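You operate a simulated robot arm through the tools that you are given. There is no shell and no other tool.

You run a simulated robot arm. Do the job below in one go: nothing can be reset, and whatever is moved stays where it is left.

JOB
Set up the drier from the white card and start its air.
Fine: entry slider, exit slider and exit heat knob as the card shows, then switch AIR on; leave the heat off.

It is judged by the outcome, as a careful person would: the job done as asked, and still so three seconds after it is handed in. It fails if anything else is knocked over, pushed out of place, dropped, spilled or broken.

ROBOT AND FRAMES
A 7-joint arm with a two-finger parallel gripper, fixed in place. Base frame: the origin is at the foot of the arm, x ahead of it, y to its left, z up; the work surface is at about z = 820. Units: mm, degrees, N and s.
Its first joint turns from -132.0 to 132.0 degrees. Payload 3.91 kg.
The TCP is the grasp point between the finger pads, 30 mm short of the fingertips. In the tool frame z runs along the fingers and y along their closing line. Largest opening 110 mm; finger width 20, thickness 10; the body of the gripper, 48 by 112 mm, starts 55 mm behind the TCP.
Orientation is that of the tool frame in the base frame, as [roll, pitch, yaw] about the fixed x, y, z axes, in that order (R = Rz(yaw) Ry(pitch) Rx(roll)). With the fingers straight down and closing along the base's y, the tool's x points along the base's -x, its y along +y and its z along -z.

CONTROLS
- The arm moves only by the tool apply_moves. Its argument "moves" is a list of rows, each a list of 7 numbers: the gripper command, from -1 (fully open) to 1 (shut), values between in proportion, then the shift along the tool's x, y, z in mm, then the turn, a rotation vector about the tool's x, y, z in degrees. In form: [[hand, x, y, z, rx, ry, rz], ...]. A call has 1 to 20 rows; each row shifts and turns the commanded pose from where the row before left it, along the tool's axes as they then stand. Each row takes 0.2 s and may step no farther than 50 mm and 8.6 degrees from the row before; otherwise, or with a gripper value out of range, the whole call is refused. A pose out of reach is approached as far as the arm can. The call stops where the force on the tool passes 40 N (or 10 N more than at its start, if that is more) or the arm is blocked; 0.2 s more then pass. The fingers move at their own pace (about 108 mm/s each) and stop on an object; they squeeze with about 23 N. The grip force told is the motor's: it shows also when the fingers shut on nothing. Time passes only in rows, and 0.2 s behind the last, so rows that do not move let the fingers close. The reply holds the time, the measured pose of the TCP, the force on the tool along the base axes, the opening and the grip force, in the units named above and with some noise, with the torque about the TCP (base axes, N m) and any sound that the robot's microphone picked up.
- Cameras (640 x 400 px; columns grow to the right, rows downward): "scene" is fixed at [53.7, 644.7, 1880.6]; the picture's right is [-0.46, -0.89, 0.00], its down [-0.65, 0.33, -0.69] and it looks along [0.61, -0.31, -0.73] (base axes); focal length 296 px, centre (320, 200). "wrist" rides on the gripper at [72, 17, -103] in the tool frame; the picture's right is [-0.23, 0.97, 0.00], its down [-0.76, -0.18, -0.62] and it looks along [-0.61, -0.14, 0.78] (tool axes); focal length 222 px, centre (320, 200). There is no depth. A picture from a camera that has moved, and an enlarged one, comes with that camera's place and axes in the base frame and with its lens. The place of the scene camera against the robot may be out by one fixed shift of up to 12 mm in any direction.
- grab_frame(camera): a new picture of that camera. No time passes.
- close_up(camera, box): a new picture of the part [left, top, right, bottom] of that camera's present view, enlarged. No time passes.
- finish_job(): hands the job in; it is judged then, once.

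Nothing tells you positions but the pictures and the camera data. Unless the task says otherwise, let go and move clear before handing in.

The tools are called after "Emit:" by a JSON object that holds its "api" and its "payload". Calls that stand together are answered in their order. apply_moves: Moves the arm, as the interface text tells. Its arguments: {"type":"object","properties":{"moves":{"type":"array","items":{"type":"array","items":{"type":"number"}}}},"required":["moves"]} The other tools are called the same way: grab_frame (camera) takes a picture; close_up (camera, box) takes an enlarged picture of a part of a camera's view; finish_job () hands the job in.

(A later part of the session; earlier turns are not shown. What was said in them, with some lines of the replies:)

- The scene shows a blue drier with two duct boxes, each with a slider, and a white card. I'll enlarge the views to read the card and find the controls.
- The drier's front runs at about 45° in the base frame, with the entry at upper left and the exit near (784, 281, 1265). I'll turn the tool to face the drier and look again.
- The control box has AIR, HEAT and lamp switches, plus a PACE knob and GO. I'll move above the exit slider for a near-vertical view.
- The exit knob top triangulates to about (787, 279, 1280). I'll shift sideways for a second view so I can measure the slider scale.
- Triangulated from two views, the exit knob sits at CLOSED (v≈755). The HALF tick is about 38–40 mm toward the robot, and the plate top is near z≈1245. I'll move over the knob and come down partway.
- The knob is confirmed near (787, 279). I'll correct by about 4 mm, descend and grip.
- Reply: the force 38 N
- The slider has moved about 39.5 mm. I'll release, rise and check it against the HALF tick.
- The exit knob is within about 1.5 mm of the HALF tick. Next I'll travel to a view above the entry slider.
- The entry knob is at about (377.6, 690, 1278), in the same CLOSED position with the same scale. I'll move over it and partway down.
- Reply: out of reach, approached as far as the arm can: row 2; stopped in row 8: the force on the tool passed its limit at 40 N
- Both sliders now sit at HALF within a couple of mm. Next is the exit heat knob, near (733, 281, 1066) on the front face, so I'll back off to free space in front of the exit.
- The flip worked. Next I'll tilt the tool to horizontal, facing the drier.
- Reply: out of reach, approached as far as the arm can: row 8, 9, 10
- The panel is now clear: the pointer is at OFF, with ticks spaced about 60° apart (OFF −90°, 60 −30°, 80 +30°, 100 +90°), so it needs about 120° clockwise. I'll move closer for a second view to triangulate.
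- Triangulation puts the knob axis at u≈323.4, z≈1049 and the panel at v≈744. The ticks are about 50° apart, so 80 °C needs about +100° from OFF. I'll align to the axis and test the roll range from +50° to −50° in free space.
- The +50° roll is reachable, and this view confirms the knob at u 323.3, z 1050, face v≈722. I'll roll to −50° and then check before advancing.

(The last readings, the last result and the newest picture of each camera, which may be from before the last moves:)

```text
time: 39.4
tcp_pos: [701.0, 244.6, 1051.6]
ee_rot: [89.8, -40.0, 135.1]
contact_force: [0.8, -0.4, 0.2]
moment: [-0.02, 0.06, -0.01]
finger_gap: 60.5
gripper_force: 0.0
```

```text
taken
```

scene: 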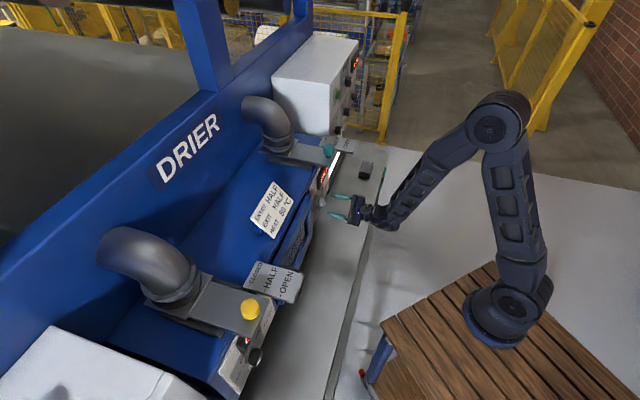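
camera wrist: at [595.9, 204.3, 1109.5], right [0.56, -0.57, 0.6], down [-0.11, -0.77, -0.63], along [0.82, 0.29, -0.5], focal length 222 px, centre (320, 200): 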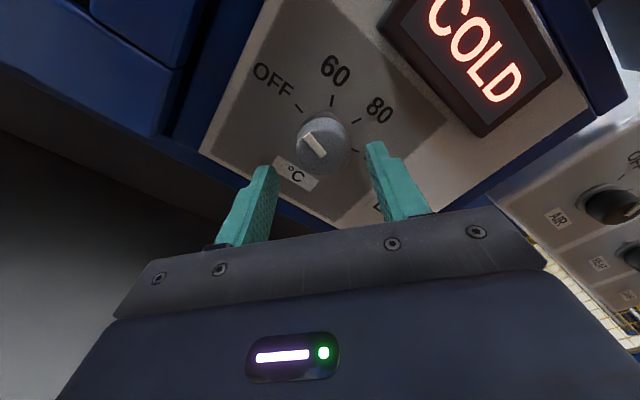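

Emit:
{"api": "apply_moves", "payload": {"moves": [[-0.1, -1.4, -0.8, 12, 0, 0, 0], [-0.1, 0, 0, 12, 0, 0, 0], [-0.1, 0, 0, 13, 0, 0, 0], [-0.1, 0, 0, 0, 0, 0, 0]]}}

Emit:
{"api": "grab_frame", "payload": {"camera": "wrist"}}

```text
time: 40.4
tcp_pos: [727.4, 271.4, 1047.9]
ee_rot: [90.0, -40.0, 135.0]
contact_force: [-0.1, 0.1, 0.5]
moment: [0.01, -0.02, 0.0]
finger_gap: 60.5
gripper_force: 0.0
```

```text
taken
camera wrist: at [622.7, 229.7, 1106.7], right [0.57, -0.57, 0.6], down [-0.11, -0.77, -0.63], along [0.82, 0.29, -0.5], focal length 222 px, centre (320, 200)
```

wrist: 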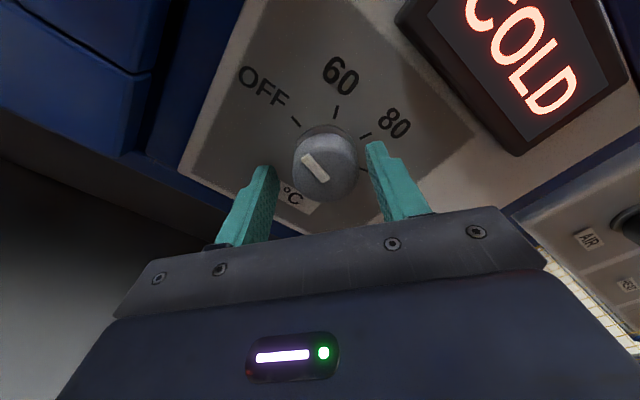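

The knob face is about 3 mm toward tool +y, so I'll centre on it, close and check the grip.

Emit:
{"api": "apply_moves", "payload": {"moves": [[-0.1, 0, 2.5, 0, 0, 0, 0], [0.3, 0, 0, 0, 0, 0, 0], [0.5, 0, 0, 0, 0, 0, 0], [0.5, 0, 0, 0, 0, 0, 0]]}}

Emit:
{"api": "grab_frame", "payload": {"camera": "wrist"}}

```text
time: 41.4
tcp_pos: [729.5, 269.7, 1050.2]
ee_rot: [89.8, -40.0, 135.0]
contact_force: [14.0, -7.5, 18.5]
moment: [-0.26, 0.28, -0.29]
finger_gap: 41.9
gripper_force: 44.5
```

```text
taken
camera wrist: at [624.6, 228.0, 1109.2], right [0.56, -0.57, 0.6], down [-0.11, -0.77, -0.63], along [0.82, 0.29, -0.5], focal length 222 px, centre (320, 200)
```

wrist: 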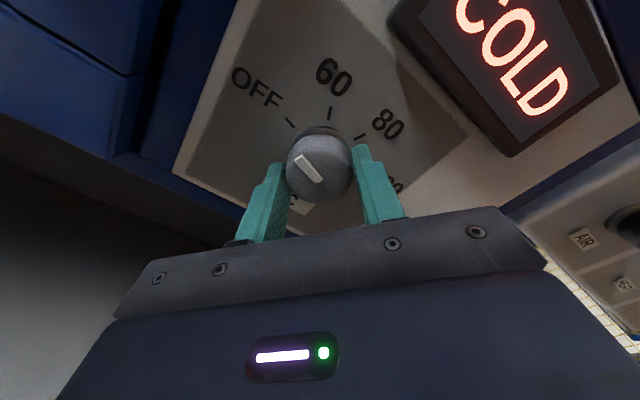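

Emit:
{"api": "apply_moves", "payload": {"moves": [[0.5, 0, 0.8, 0, 0, 0, 0], [0.5, 0, 0, 0, 0, 0, 0]]}}

```text
time: 42.0
tcp_pos: [729.8, 268.8, 1051.2]
ee_rot: [90.0, -39.9, 135.0]
contact_force: [18.5, -6.1, 17.5]
moment: [0.22, -0.13, -0.16]
finger_gap: 41.9
gripper_force: 44.9
```

Emit:
{"api": "apply_moves", "payload": {"moves": [[0.5, 0, 1.0, 0, 0, 0, 0], [0.5, 0, 0, 0, 0, 0, 0]]}}

Emit:
{"api": "close_up", "payload": {"camera": "wrist", "box": [220, 80, 420, 220]}}

```text
time: 42.5
tcp_pos: [730.0, 269.0, 1051.3]
ee_rot: [90.0, -40.0, 135.1]
contact_force: [11.4, -4.3, 11.2]
moment: [0.28, -0.23, 0.01]
finger_gap: 41.4
gripper_force: 45.2
```

```text
2.86 times, centred on (320, 150) of wrist
camera zoom: at [624.9, 227.8, 1109.5], right [0.57, -0.57, 0.6], down [-0.11, -0.77, -0.63], along [0.82, 0.29, -0.5], focal length 635 px, centre (320, 343)
```

zoom: 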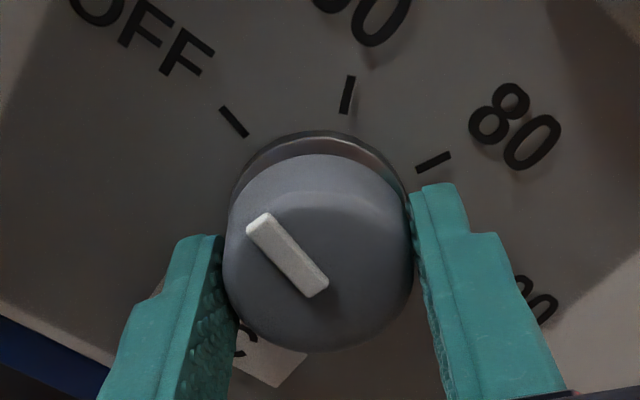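

Emit:
{"api": "apply_moves", "payload": {"moves": [[0.1, 0, 0.5, 0, 0, 0, 0], [0.1, 1.8, 0, 0, 0, 0, 0], [0.5, 0, 0, 0, 0, 0, 0], [0.5, 0, 0, 0, 0, 0, 0], [0.5, 0, 0, 0, 0, 0, 0]]}}

Emit:
{"api": "close_up", "payload": {"camera": "wrist", "box": [220, 80, 420, 220]}}

```text
time: 43.8
tcp_pos: [728.1, 268.4, 1051.9]
ee_rot: [90.2, -40.0, 134.9]
contact_force: [-4.9, 0.6, -9.6]
moment: [-0.01, -0.01, 0.24]
finger_gap: 41.7
gripper_force: 45.3
```

```text
2.86 times, centred on (320, 150) of wrist
camera zoom: at [623.6, 228.7, 1111.0], right [0.57, -0.57, 0.6], down [-0.11, -0.77, -0.63], along [0.82, 0.29, -0.5], focal length 635 px, centre (320, 343)
```

zoom: 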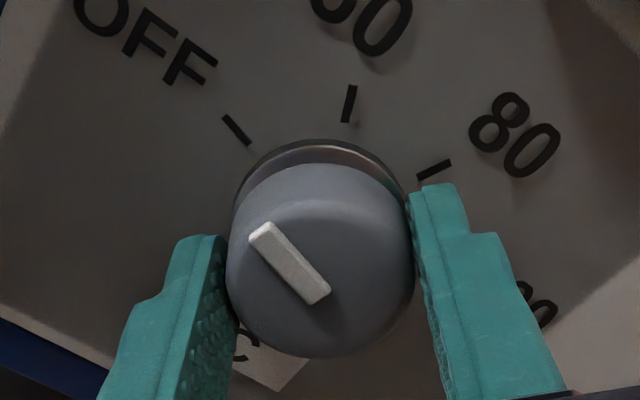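

The grip is centred with low force. I'll rotate +100° clockwise.

Emit:
{"api": "apply_moves", "payload": {"moves": [[0.6, 0, 0, 0, 0, 0, 7.7], [0.6, 0, 0, 0, 0, 0, 7.7], [0.6, 0, 0, 0, 0, 0, 7.7], [0.6, 0, 0, 0, 0, 0, 7.7], [0.6, 0, 0, 0, 0, 0, 0]]}}

Emit:
{"api": "close_up", "payload": {"camera": "wrist", "box": [220, 80, 420, 220]}}

```text
time: 45.0
tcp_pos: [728.1, 269.8, 1052.7]
ee_rot: [90.2, -70.9, 134.8]
contact_force: [-9.1, 6.7, -24.2]
moment: [-1.03, 1.03, -0.13]
finger_gap: 41.7
gripper_force: 45.0
```

```text
2.86 times, centred on (320, 150) of wrist
camera zoom: at [649.9, 202.5, 1125.7], right [0.7, -0.7, 0.1], down [-0.38, -0.5, -0.78], along [0.6, 0.51, -0.62], focal length 635 px, centre (320, 343)
```

zoom: 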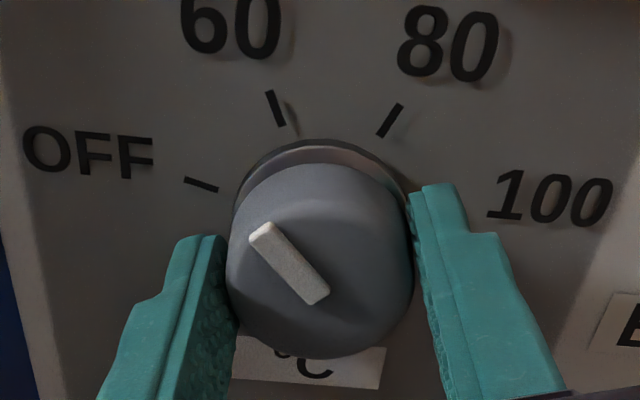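

The knob is turning with the gripper. I'll continue, easing the lateral force.

Emit:
{"api": "apply_moves", "payload": {"moves": [[0.6, -0.7, 0, 0, 0, 0, 7.7], [0.6, 0, 0, 0, 0, 0, 7.7], [0.6, 0, 0, 0, 0, 0, 7.7], [0.6, 0, 0, 0, 0, 0, 7.7], [0.6, 0, 0, 0, 0, 0, 0]]}}

Emit:
{"api": "close_up", "payload": {"camera": "wrist", "box": [220, 80, 420, 220]}}

```text
time: 46.0
tcp_pos: [728.3, 269.2, 1053.3]
ee_rot: [-90.0, -78.7, -45.0]
contact_force: [-4.3, -5.3, 4.4]
moment: [0.12, -0.13, 0.09]
finger_gap: 41.8
gripper_force: 44.7
stopped in row 5: the force on the tool passed its limit at 41 N (the readings are from after the stop); the commanded pose is now the measured one
```

```text
2.86 times, centred on (320, 150) of wrist
camera zoom: at [677.2, 175.1, 1119.3], right [0.64, -0.64, -0.41], down [-0.67, -0.21, -0.71], along [0.37, 0.74, -0.57], focal length 635 px, centre (320, 343)
```

zoom: 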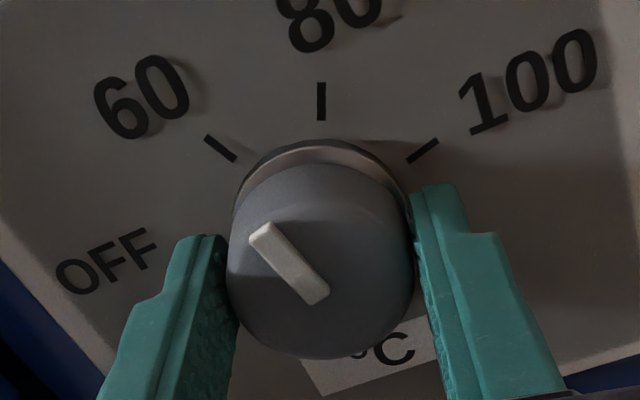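

Emit:
{"api": "apply_moves", "payload": {"moves": [[0.6, 0, 0, 0, 0, 0, 7.74], [0.6, 0, 0, 0, 0, 0, 7.74], [0.6, 0, 0, 0, 0, 0, 7.74], [0.6, 0, 0, 0, 0, 0, 0]]}}

```text
time: 47.0
tcp_pos: [729.8, 270.0, 1052.5]
ee_rot: [-89.9, -55.5, -45.0]
contact_force: [-11.3, -9.8, 8.3]
moment: [0.08, -0.03, 0.0]
finger_gap: 41.7
gripper_force: 45.1
```

Emit:
{"api": "apply_moves", "payload": {"moves": [[0.6, 0, 0, 0, 0, 0, 7.75], [0.6, 0, 0, 0, 0, 0, 7.75], [0.6, 0, 0, 0, 0, 0, 0]]}}

Emit:
{"api": "close_up", "payload": {"camera": "wrist", "box": [220, 80, 420, 220]}}

```text
time: 47.8
tcp_pos: [728.6, 269.3, 1052.0]
ee_rot: [-90.0, -39.8, -44.8]
contact_force: [-4.6, -6.9, 10.1]
moment: [0.06, -0.1, 0.34]
finger_gap: 41.8
gripper_force: 44.9
```

```text
2.86 times, centred on (320, 150) of wrist
camera zoom: at [702.6, 149.7, 1084.9], right [0.32, -0.32, -0.89], down [-0.93, 0.05, -0.35], along [0.16, 0.95, -0.28], focal length 635 px, centre (320, 343)
```

zoom: 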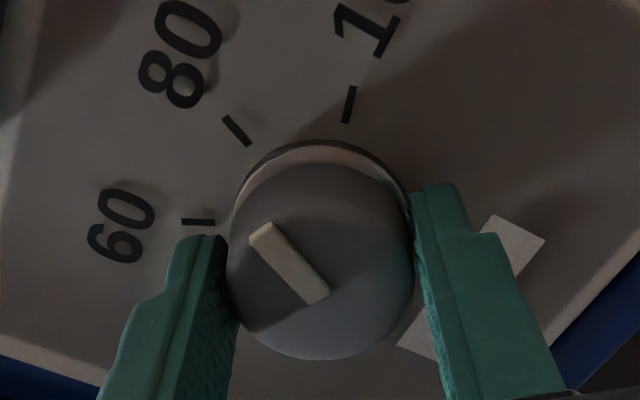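

The 80 tick now sits exactly where OFF was relative to the pointer, so it's at 80. I'll release, back off and check.

Emit:
{"api": "apply_moves", "payload": {"moves": [[-0.1, 0, 0, 0, 0, 0, 0], [-0.1, 0, 0, 0, 0, 0, 0], [-0.1, 0, 0, -25, 0, 0, 0], [-0.1, 0, 0, -25, 0, 0, 0], [-0.1, 0, 0, -30, 0, 0, 0], [-0.1, 0, 0, 0, 0, 0, -8.333], [-0.1, 0, 0, 0, 0, 0, -8.333], [-0.1, 0, 0, 0, 0, 0, -8.333], [-0.1, 0, 0, 0, 0, 0, -8.333], [-0.1, 0, 0, 0, 0, 0, -8.333], [-0.1, 0, 0, 0, 0, 0, -8.333], [-1, 0, 0, 0, 0, 0, 0]]}}

Emit:
{"api": "close_up", "payload": {"camera": "wrist", "box": [230, 0, 430, 200]}}

Emit:
{"api": "grab_frame", "payload": {"camera": "wrist"}}

```text
time: 50.4
tcp_pos: [673.2, 211.9, 1052.6]
ee_rot: [124.2, -89.9, 100.9]
contact_force: [-0.2, -0.8, 0.0]
moment: [-0.02, 0.01, 0.0]
finger_gap: 109.9
gripper_force: 0.1
```

```text
2.00 times, centred on (330, 100) of wrist
camera zoom: at [611.1, 127.9, 1124.3], right [0.69, -0.69, -0.23], down [-0.57, -0.32, -0.76], along [0.45, 0.65, -0.61], focal length 444 px, centre (300, 400)
```

zoom: 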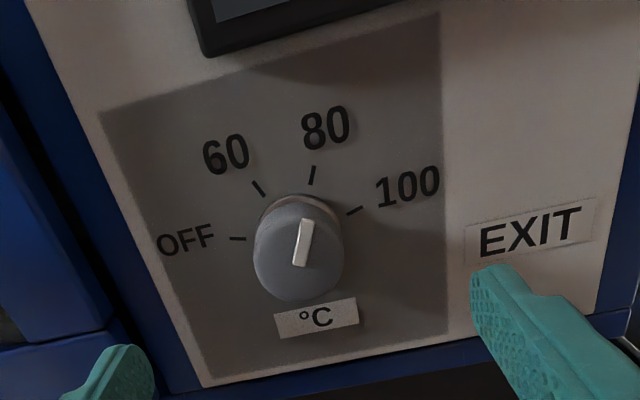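

```text
taken
camera wrist: at [611.1, 127.9, 1124.3], right [0.69, -0.69, -0.23], down [-0.57, -0.32, -0.76], along [0.45, 0.65, -0.61], focal length 222 px, centre (320, 200)
```

wrist: 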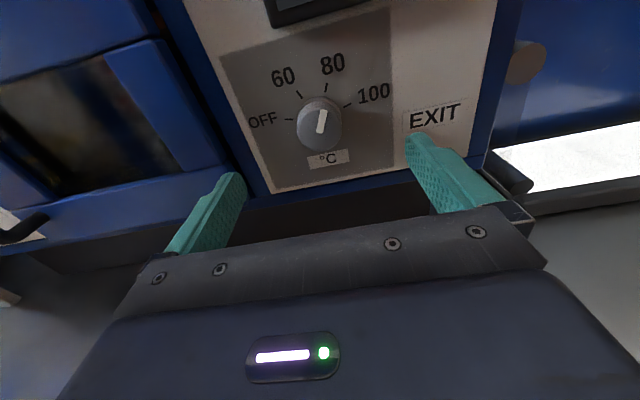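

The exit heat pointer is at 80. Next is the AIR switch, estimated at u≈647, z≈1146, so I'll back off slightly and move across in front of the control box.

Emit:
{"api": "apply_moves", "payload": {"moves": [[-1, 0, 0, -26, 0, 0, 0], [-1, 15, 39.3, 0, 0, 0, 0], [-1, 15, 39.3, 0, 0, 0, 0], [-1, 15, 39.3, 0, 0, 0, 0], [-1, 15, 39.3, 0, 0, 0, 0], [-1, 15, 39.3, 0, 0, 0, 0], [-1, 15, 39.3, 0, 0, 0, 0], [-1, 15, 39.3, 0, 0, 0, 0], [-1, 15, 39.3, 0, 0, 0, 0], [-1, 0, 0, 0, 0, 0, 0]]}}

Emit:
{"api": "grab_frame", "payload": {"camera": "wrist"}}

Emit:
{"api": "grab_frame", "payload": {"camera": "scene"}}

```text
time: 52.6
tcp_pos: [876.6, -27.7, 1172.7]
ee_rot: [-138.2, -89.9, 3.3]
contact_force: [-0.6, -0.1, -0.2]
moment: [0.0, -0.01, 0.0]
finger_gap: 110.1
gripper_force: 0.1
```

```text
taken
camera wrist: at [815.8, -111.6, 1243.5], right [0.69, -0.69, -0.23], down [-0.57, -0.32, -0.76], along [0.45, 0.65, -0.61], focal length 222 px, centre (320, 200)
```

wrist: 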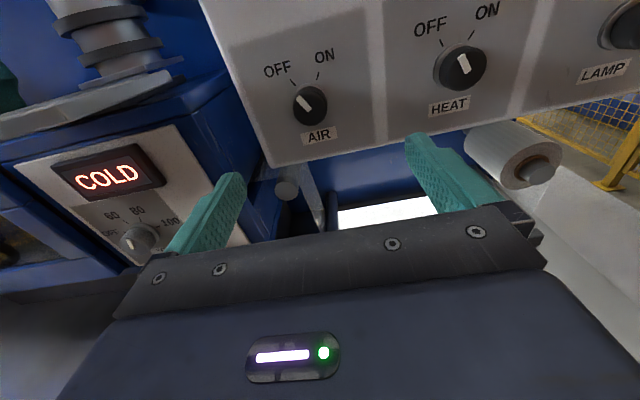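

```text
taken
```

scene: 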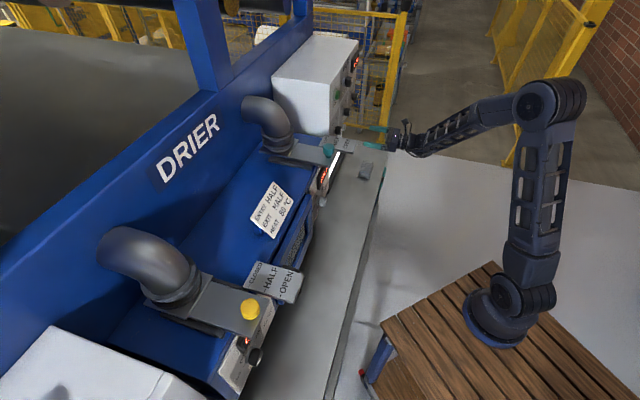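

Emit:
{"api": "close_up", "payload": {"camera": "wrist", "box": [240, 0, 400, 160]}}

Emit:
{"api": "apply_moves", "payload": {"moves": [[-1, -20, 5, 40, 0, 0, 0], [-1, 0, 0, 0, 0, 0, 0]]}}

Emit:
{"api": "close_up", "payload": {"camera": "wrist", "box": [200, 0, 400, 200]}}

```text
2.50 times, centred on (320, 80) of wrist
camera zoom: at [815.8, -111.6, 1243.5], right [0.69, -0.69, -0.23], down [-0.57, -0.32, -0.76], along [0.45, 0.65, -0.61], focal length 555 px, centre (320, 500)
```

zoom: 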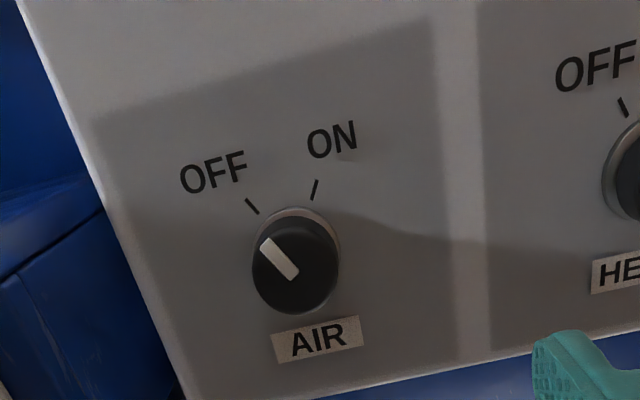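

```text
time: 53.2
tcp_pos: [908.3, -3.3, 1152.2]
ee_rot: [56.9, -90.0, 168.2]
contact_force: [0.3, -0.8, -0.5]
moment: [0.0, 0.03, 0.04]
finger_gap: 110.0
gripper_force: 0.1
```

```text
2.00 times, centred on (300, 100) of wrist
camera zoom: at [846.6, -87.4, 1223.2], right [0.69, -0.69, -0.23], down [-0.57, -0.31, -0.76], along [0.45, 0.65, -0.61], focal length 444 px, centre (360, 400)
```

zoom: 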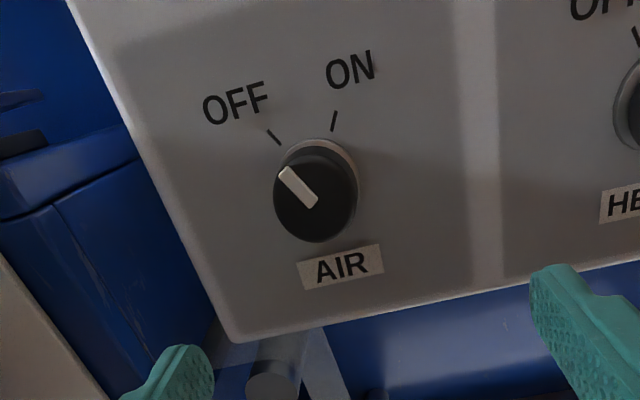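

I'll move onto the estimated switch axis and roll −25° for another view.

Emit:
{"api": "apply_moves", "payload": {"moves": [[-0.1, 20, -17.6, 20, 0, 0, 0], [-0.1, 0, 0, 0, 0, 0, -8.333], [-0.1, 0, 0, 0, 0, 0, -8.333], [-0.1, 0, 0, 0, 0, 0, -8.333], [-0.1, 0, 0, 0, 0, 0, 0]]}}

Emit:
{"api": "grab_frame", "payload": {"camera": "wrist"}}

Emit:
{"api": "close_up", "payload": {"camera": "wrist", "box": [220, 20, 420, 200]}}

```text
time: 54.4
tcp_pos: [910.6, 23.6, 1173.2]
ee_rot: [90.0, -65.1, 134.8]
contact_force: [0.2, 0.7, 0.0]
moment: [0.02, 0.01, 0.01]
finger_gap: 60.5
gripper_force: 0.1
```

```text
taken
camera wrist: at [826.0, -37.9, 1243.9], right [0.69, -0.69, 0.21], down [-0.33, -0.55, -0.77], along [0.64, 0.46, -0.61], focal length 222 px, centre (320, 200)
```

wrist: 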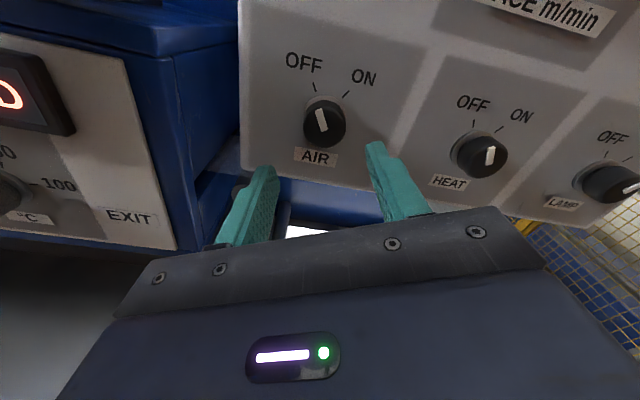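

```text
2.22 times, centred on (320, 110) of wrist
camera zoom: at [826.0, -37.9, 1243.9], right [0.69, -0.69, 0.21], down [-0.33, -0.55, -0.77], along [0.64, 0.46, -0.61], focal length 494 px, centre (320, 400)
```

zoom: 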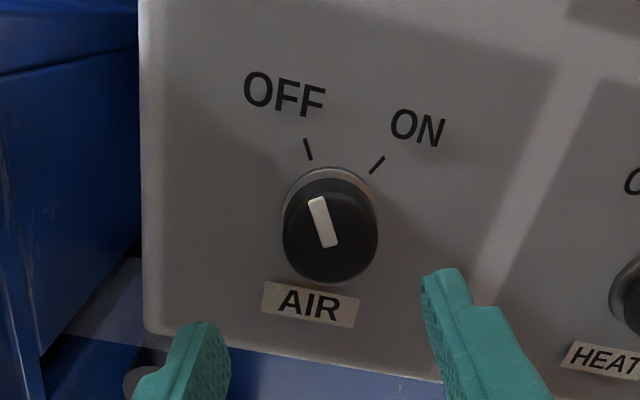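

The AIR knob face is at about u 628.6, z 1177.4, v 748, with ticks at ±30°, so turning it on takes 60° clockwise. I'll roll to −30° and advance.

Emit:
{"api": "apply_moves", "payload": {"moves": [[-0.1, 0, 0, 0, 0, 0, -5], [-0.1, 2.9, 3.3, 15, 0, 0, 0], [-0.1, 0, 0, 15, 0, 0, 0], [-0.1, 0, 0, 15, 0, 0, 0], [-0.1, 0, 0, 13, 0, 0, 0], [-0.1, 0, 0, 0, 0, 0, 0]]}}

Emit:
{"api": "close_up", "payload": {"camera": "wrist", "box": [220, 80, 420, 220]}}

```text
time: 55.8
tcp_pos: [951.3, 63.1, 1177.0]
ee_rot: [90.1, -60.1, 135.1]
contact_force: [0.0, 0.5, -0.7]
moment: [0.01, -0.05, 0.02]
finger_gap: 60.5
gripper_force: 0.1
```

```text
2.86 times, centred on (320, 150) of wrist
camera zoom: at [863.3, 5.8, 1247.4], right [0.68, -0.68, 0.29], down [-0.28, -0.6, -0.75], along [0.68, 0.43, -0.6], focal length 635 px, centre (320, 343)
```

zoom: 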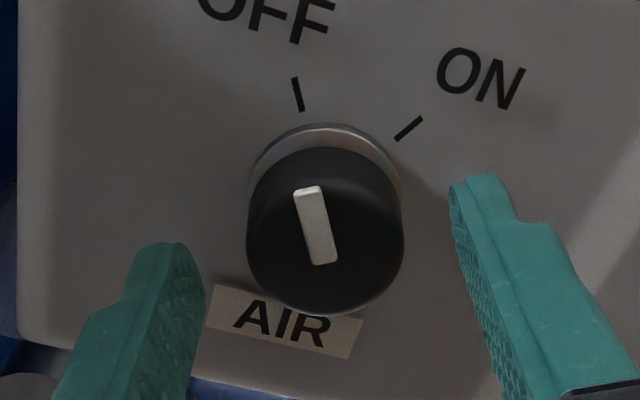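

Emit:
{"api": "apply_moves", "payload": {"moves": [[-0.1, 0.8, 1.2, 7, 0, 0, 0], [-0.1, 0, 0, 6, 0, 0, 0], [-0.1, 0, 0, 0, 0, 0, 0]]}}

Emit:
{"api": "close_up", "payload": {"camera": "wrist", "box": [220, 80, 420, 220]}}

```text
time: 56.6
tcp_pos: [962.1, 71.7, 1179.3]
ee_rot: [90.1, -60.1, 134.8]
contact_force: [-0.4, 0.1, 0.5]
moment: [-0.02, 0.02, 0.01]
finger_gap: 60.6
gripper_force: 0.2
```

```text
2.86 times, centred on (320, 150) of wrist
camera zoom: at [873.0, 14.5, 1248.4], right [0.68, -0.68, 0.29], down [-0.28, -0.6, -0.75], along [0.68, 0.43, -0.6], focal length 635 px, centre (320, 343)
```

zoom: 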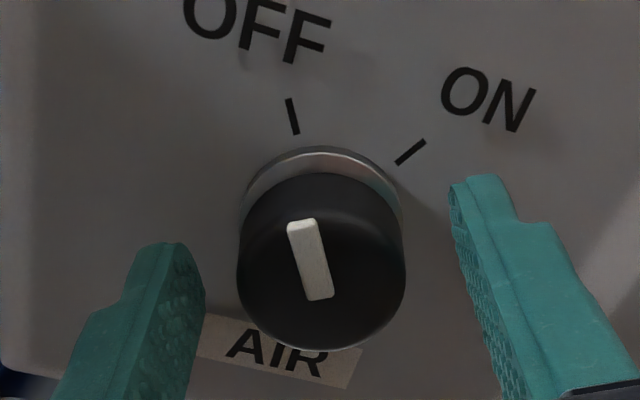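

Emit:
{"api": "apply_moves", "payload": {"moves": [[0.3, 0, 0, 0, 0, 0, 0], [0.5, 0, 0, 0, 0, 0, 0], [0.5, 0, 0, 0, 0, 0, 0]]}}

Emit:
{"api": "close_up", "payload": {"camera": "wrist", "box": [220, 80, 420, 220]}}

```text
time: 57.4
tcp_pos: [962.1, 71.8, 1177.3]
ee_rot: [90.1, -60.2, 134.9]
contact_force: [-0.5, 1.4, -1.5]
moment: [0.22, -0.27, -0.38]
finger_gap: 37.7
gripper_force: 45.0
```

```text
2.86 times, centred on (320, 150) of wrist
camera zoom: at [873.0, 14.5, 1248.4], right [0.68, -0.68, 0.29], down [-0.28, -0.6, -0.75], along [0.68, 0.43, -0.6], focal length 635 px, centre (320, 343)
```

zoom: 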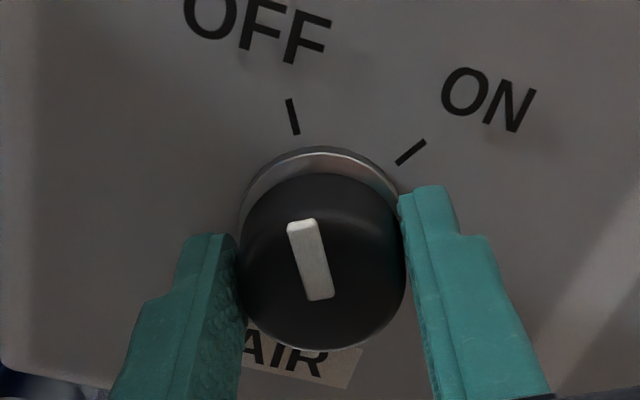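

The grip is centred with low force. I'll rotate +60°.

Emit:
{"api": "apply_moves", "payload": {"moves": [[0.6, 0, 0, 0, 0, 0, 7.5], [0.6, 0, 0, 0, 0, 0, 7.5], [0.6, 0, 0, 0, 0, 0, 7.5], [0.6, 0, 0, 0, 0, 0, 7.5], [0.6, 0, 0, 0, 0, 0, 0]]}}

Emit:
{"api": "close_up", "payload": {"camera": "wrist", "box": [220, 80, 420, 220]}}

```text
time: 58.6
tcp_pos: [961.5, 70.8, 1177.4]
ee_rot: [-102.1, -90.0, -33.0]
contact_force: [5.1, -7.4, 1.0]
moment: [-0.25, 0.21, 0.35]
finger_gap: 37.6
gripper_force: 44.9
```

```text
2.86 times, centred on (320, 150) of wrist
camera zoom: at [900.6, -13.2, 1249.8], right [0.69, -0.69, -0.23], down [-0.57, -0.31, -0.76], along [0.45, 0.65, -0.61], focal length 635 px, centre (320, 343)
```

zoom: 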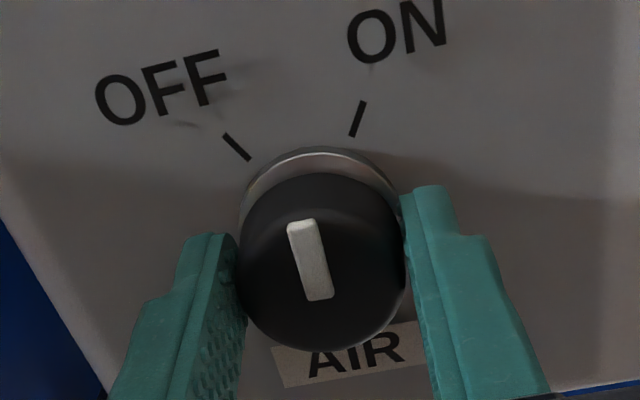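

Emit:
{"api": "apply_moves", "payload": {"moves": [[0.6, 0, 0, 0, 0, 0, 7.5], [0.6, 0, 0, 0, 0, 0, 7.5], [0.6, 0, 0, 0, 0, 0, 7.5], [0.6, 0, 0, 0, 0, 0, 7.5], [0.6, 0, 0, 0, 0, 0, 0]]}}

Emit:
{"api": "close_up", "payload": {"camera": "wrist", "box": [220, 80, 420, 220]}}

```text
time: 59.8
tcp_pos: [962.0, 72.2, 1178.1]
ee_rot: [-90.0, -59.8, -45.1]
contact_force: [4.8, -15.9, 4.9]
moment: [0.51, -0.65, -0.02]
finger_gap: 37.6
gripper_force: 45.1
```

```text
2.86 times, centred on (320, 150) of wrist
camera zoom: at [924.9, -37.6, 1231.2], right [0.51, -0.52, -0.69], down [-0.82, -0.06, -0.57], along [0.25, 0.85, -0.45], focal length 635 px, centre (320, 343)
```

zoom: 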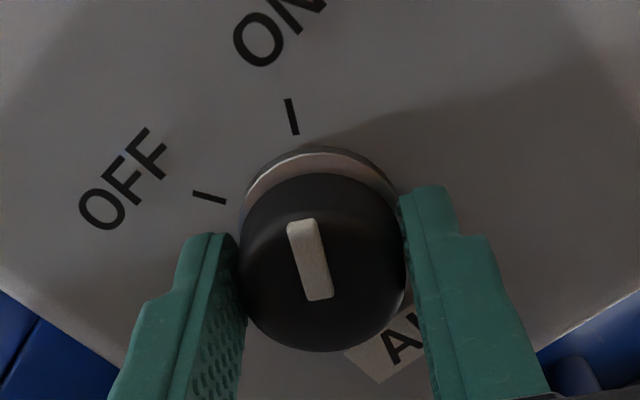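

The ON tick is exactly where OFF was relative to the pointer. I'll release, retreat and check.

Emit:
{"api": "apply_moves", "payload": {"moves": [[-0.1, 0, 0, 0, 0, 0, 0], [-0.1, 0, 0, 0, 0, 0, 0], [-0.1, 0, 0, -25, 0, 0, 0], [-0.1, 0, 0, -25, 0, 0, 0], [-0.1, 0, 0, -30, 0, 0, 0], [-0.1, 0, 0, -30, 0, 0, 0], [-0.1, 0, 0, 0, 0, 0, -7.5], [-0.1, 0, 0, 0, 0, 0, -7.5], [-0.1, 0, 0, 0, 0, 0, -7.5], [-0.1, 0, 0, 0, 0, 0, -7.5], [-0.1, 0, 0, 0, 0, 0, 0]]}}

Emit:
{"api": "grab_frame", "payload": {"camera": "wrist"}}

Emit:
{"api": "grab_frame", "payload": {"camera": "scene"}}

Emit:
{"api": "close_up", "payload": {"camera": "wrist", "box": [220, 0, 640, 200]}}

```text
time: 62.2
tcp_pos: [884.7, -5.3, 1178.0]
ee_rot: [-48.7, -89.9, -86.5]
contact_force: [-0.7, -0.7, 0.4]
moment: [-0.05, 0.0, -0.01]
finger_gap: 60.5
gripper_force: 0.1
```

```text
taken
camera wrist: at [822.3, -90.1, 1249.3], right [0.69, -0.69, -0.23], down [-0.57, -0.32, -0.76], along [0.45, 0.65, -0.61], focal length 222 px, centre (320, 200)
```

wrist: 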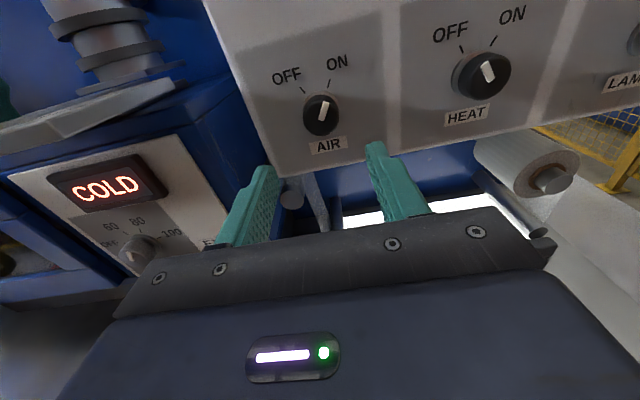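

```text
taken
```

scene: 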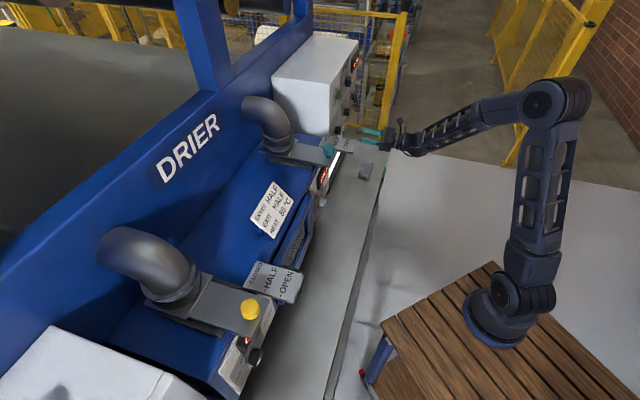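

```text
1.52 times, centred on (430, 100) of wrist
camera zoom: at [822.3, -90.1, 1249.3], right [0.69, -0.69, -0.23], down [-0.57, -0.32, -0.76], along [0.45, 0.65, -0.61], focal length 338 px, centre (152, 352)
```

zoom: 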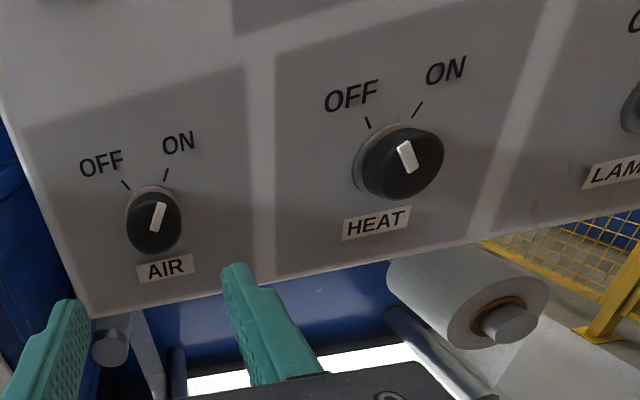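

AIR points to ON and HEAT is still OFF. I'll check the sliders and exit knob once more before handing in.

Emit:
{"api": "close_up", "payload": {"camera": "scene", "box": [200, 250, 320, 325]}}

Emit:
{"api": "close_up", "payload": {"camera": "scene", "box": [280, 120, 380, 182]}}

Emit:
{"api": "close_up", "payload": {"camera": "wrist", "box": [0, 140, 220, 280]}}

```text
5.33 times, centred on (260, 288) of scene
camera zoom: at [53.7, 644.7, 1880.6], right [-0.46, -0.89, 0.0], down [-0.65, 0.33, -0.69], along [0.61, -0.31, -0.73], focal length 1578 px, centre (640, -267)
```

zoom: 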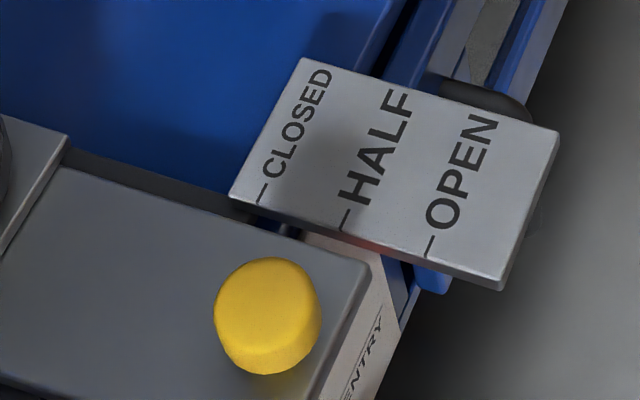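

```text
6.40 times, centred on (330, 151) of scene
camera zoom: at [53.7, 644.7, 1880.6], right [-0.46, -0.89, 0.0], down [-0.65, 0.33, -0.69], along [0.61, -0.31, -0.73], focal length 1894 px, centre (256, 514)
```

zoom: 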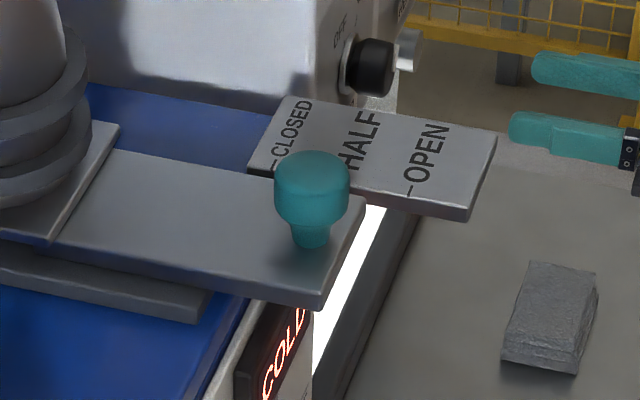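

```text
2.86 times, centred on (110, 210) of wrist
camera zoom: at [822.3, -90.1, 1249.3], right [0.69, -0.69, -0.23], down [-0.57, -0.32, -0.76], along [0.45, 0.65, -0.61], focal length 635 px, centre (920, 171)
```

zoom: 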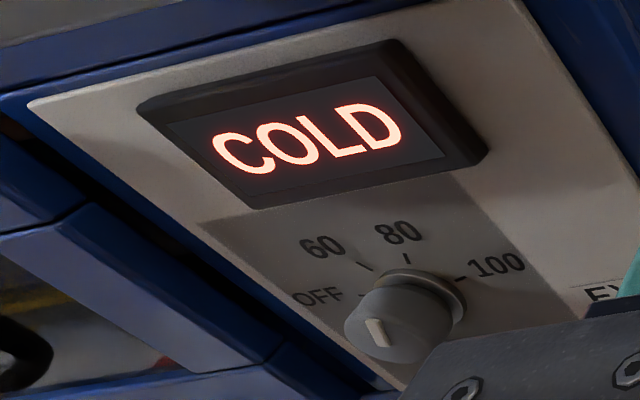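

All four settings read correctly. I'll back a little further clear and hand in.

Emit:
{"api": "apply_moves", "payload": {"moves": [[-0.1, 0, 0, -30, 0, 0, 0], [-0.1, 0, 0, -30, 0, 0, 0], [-0.1, 0, 0, 0, 0, 0, 0], [-0.1, 0, 0, 0, 0, 0, 0]]}}

Emit:
{"api": "grab_frame", "payload": {"camera": "wrist"}}

```text
time: 63.2
tcp_pos: [840.2, -48.7, 1175.8]
ee_rot: [-119.0, -90.0, -15.9]
contact_force: [0.7, -0.9, 0.2]
moment: [-0.03, 0.01, 0.0]
finger_gap: 60.6
gripper_force: 0.0
```

```text
taken
camera wrist: at [779.7, -132.6, 1248.2], right [0.69, -0.69, -0.23], down [-0.57, -0.31, -0.76], along [0.45, 0.65, -0.61], focal length 222 px, centre (320, 200)
```

wrist: 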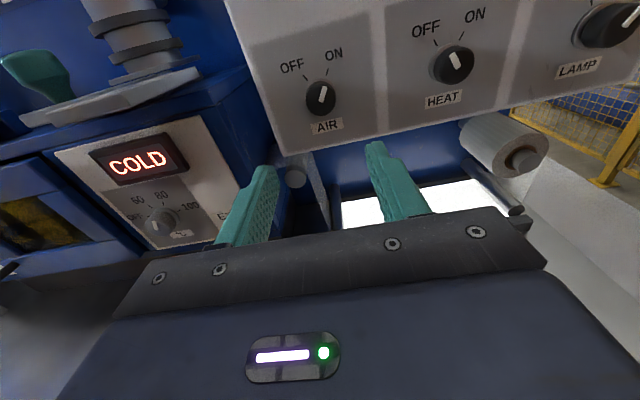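

AIR is ON, HEAT is OFF, the exit heat knob is at 80, and both sliders are at HALF. The arm is clear, so I'm handing in.

Emit:
{"api": "finish_job", "payload": {}}

```text
The job is handed in.
```

The drier is set as the card shows and AIR is switched on. I've handed the job in, but I don't have the judging result.

| Control | Card | Now |
|---|---|---|
| Entry slider | HALF | HALF, within about 3 mm of the mark |
| Exit slider | HALF | HALF, within about 2 mm of the mark |
| Exit heat knob | 80 °C | 80 |
| AIR switch | – | ON |
| HEAT switch | – | OFF, not touched |

- **Air running:** I judged AIR by its pointer, which sits on the ON mark. The microphone reported no sound, so I can't confirm that air is actually flowing.
- **Exit display:** it still reads COLD.
- **Surroundings:** I saw nothing knocked over or out of place. The gripper is empty and clear of the drier.
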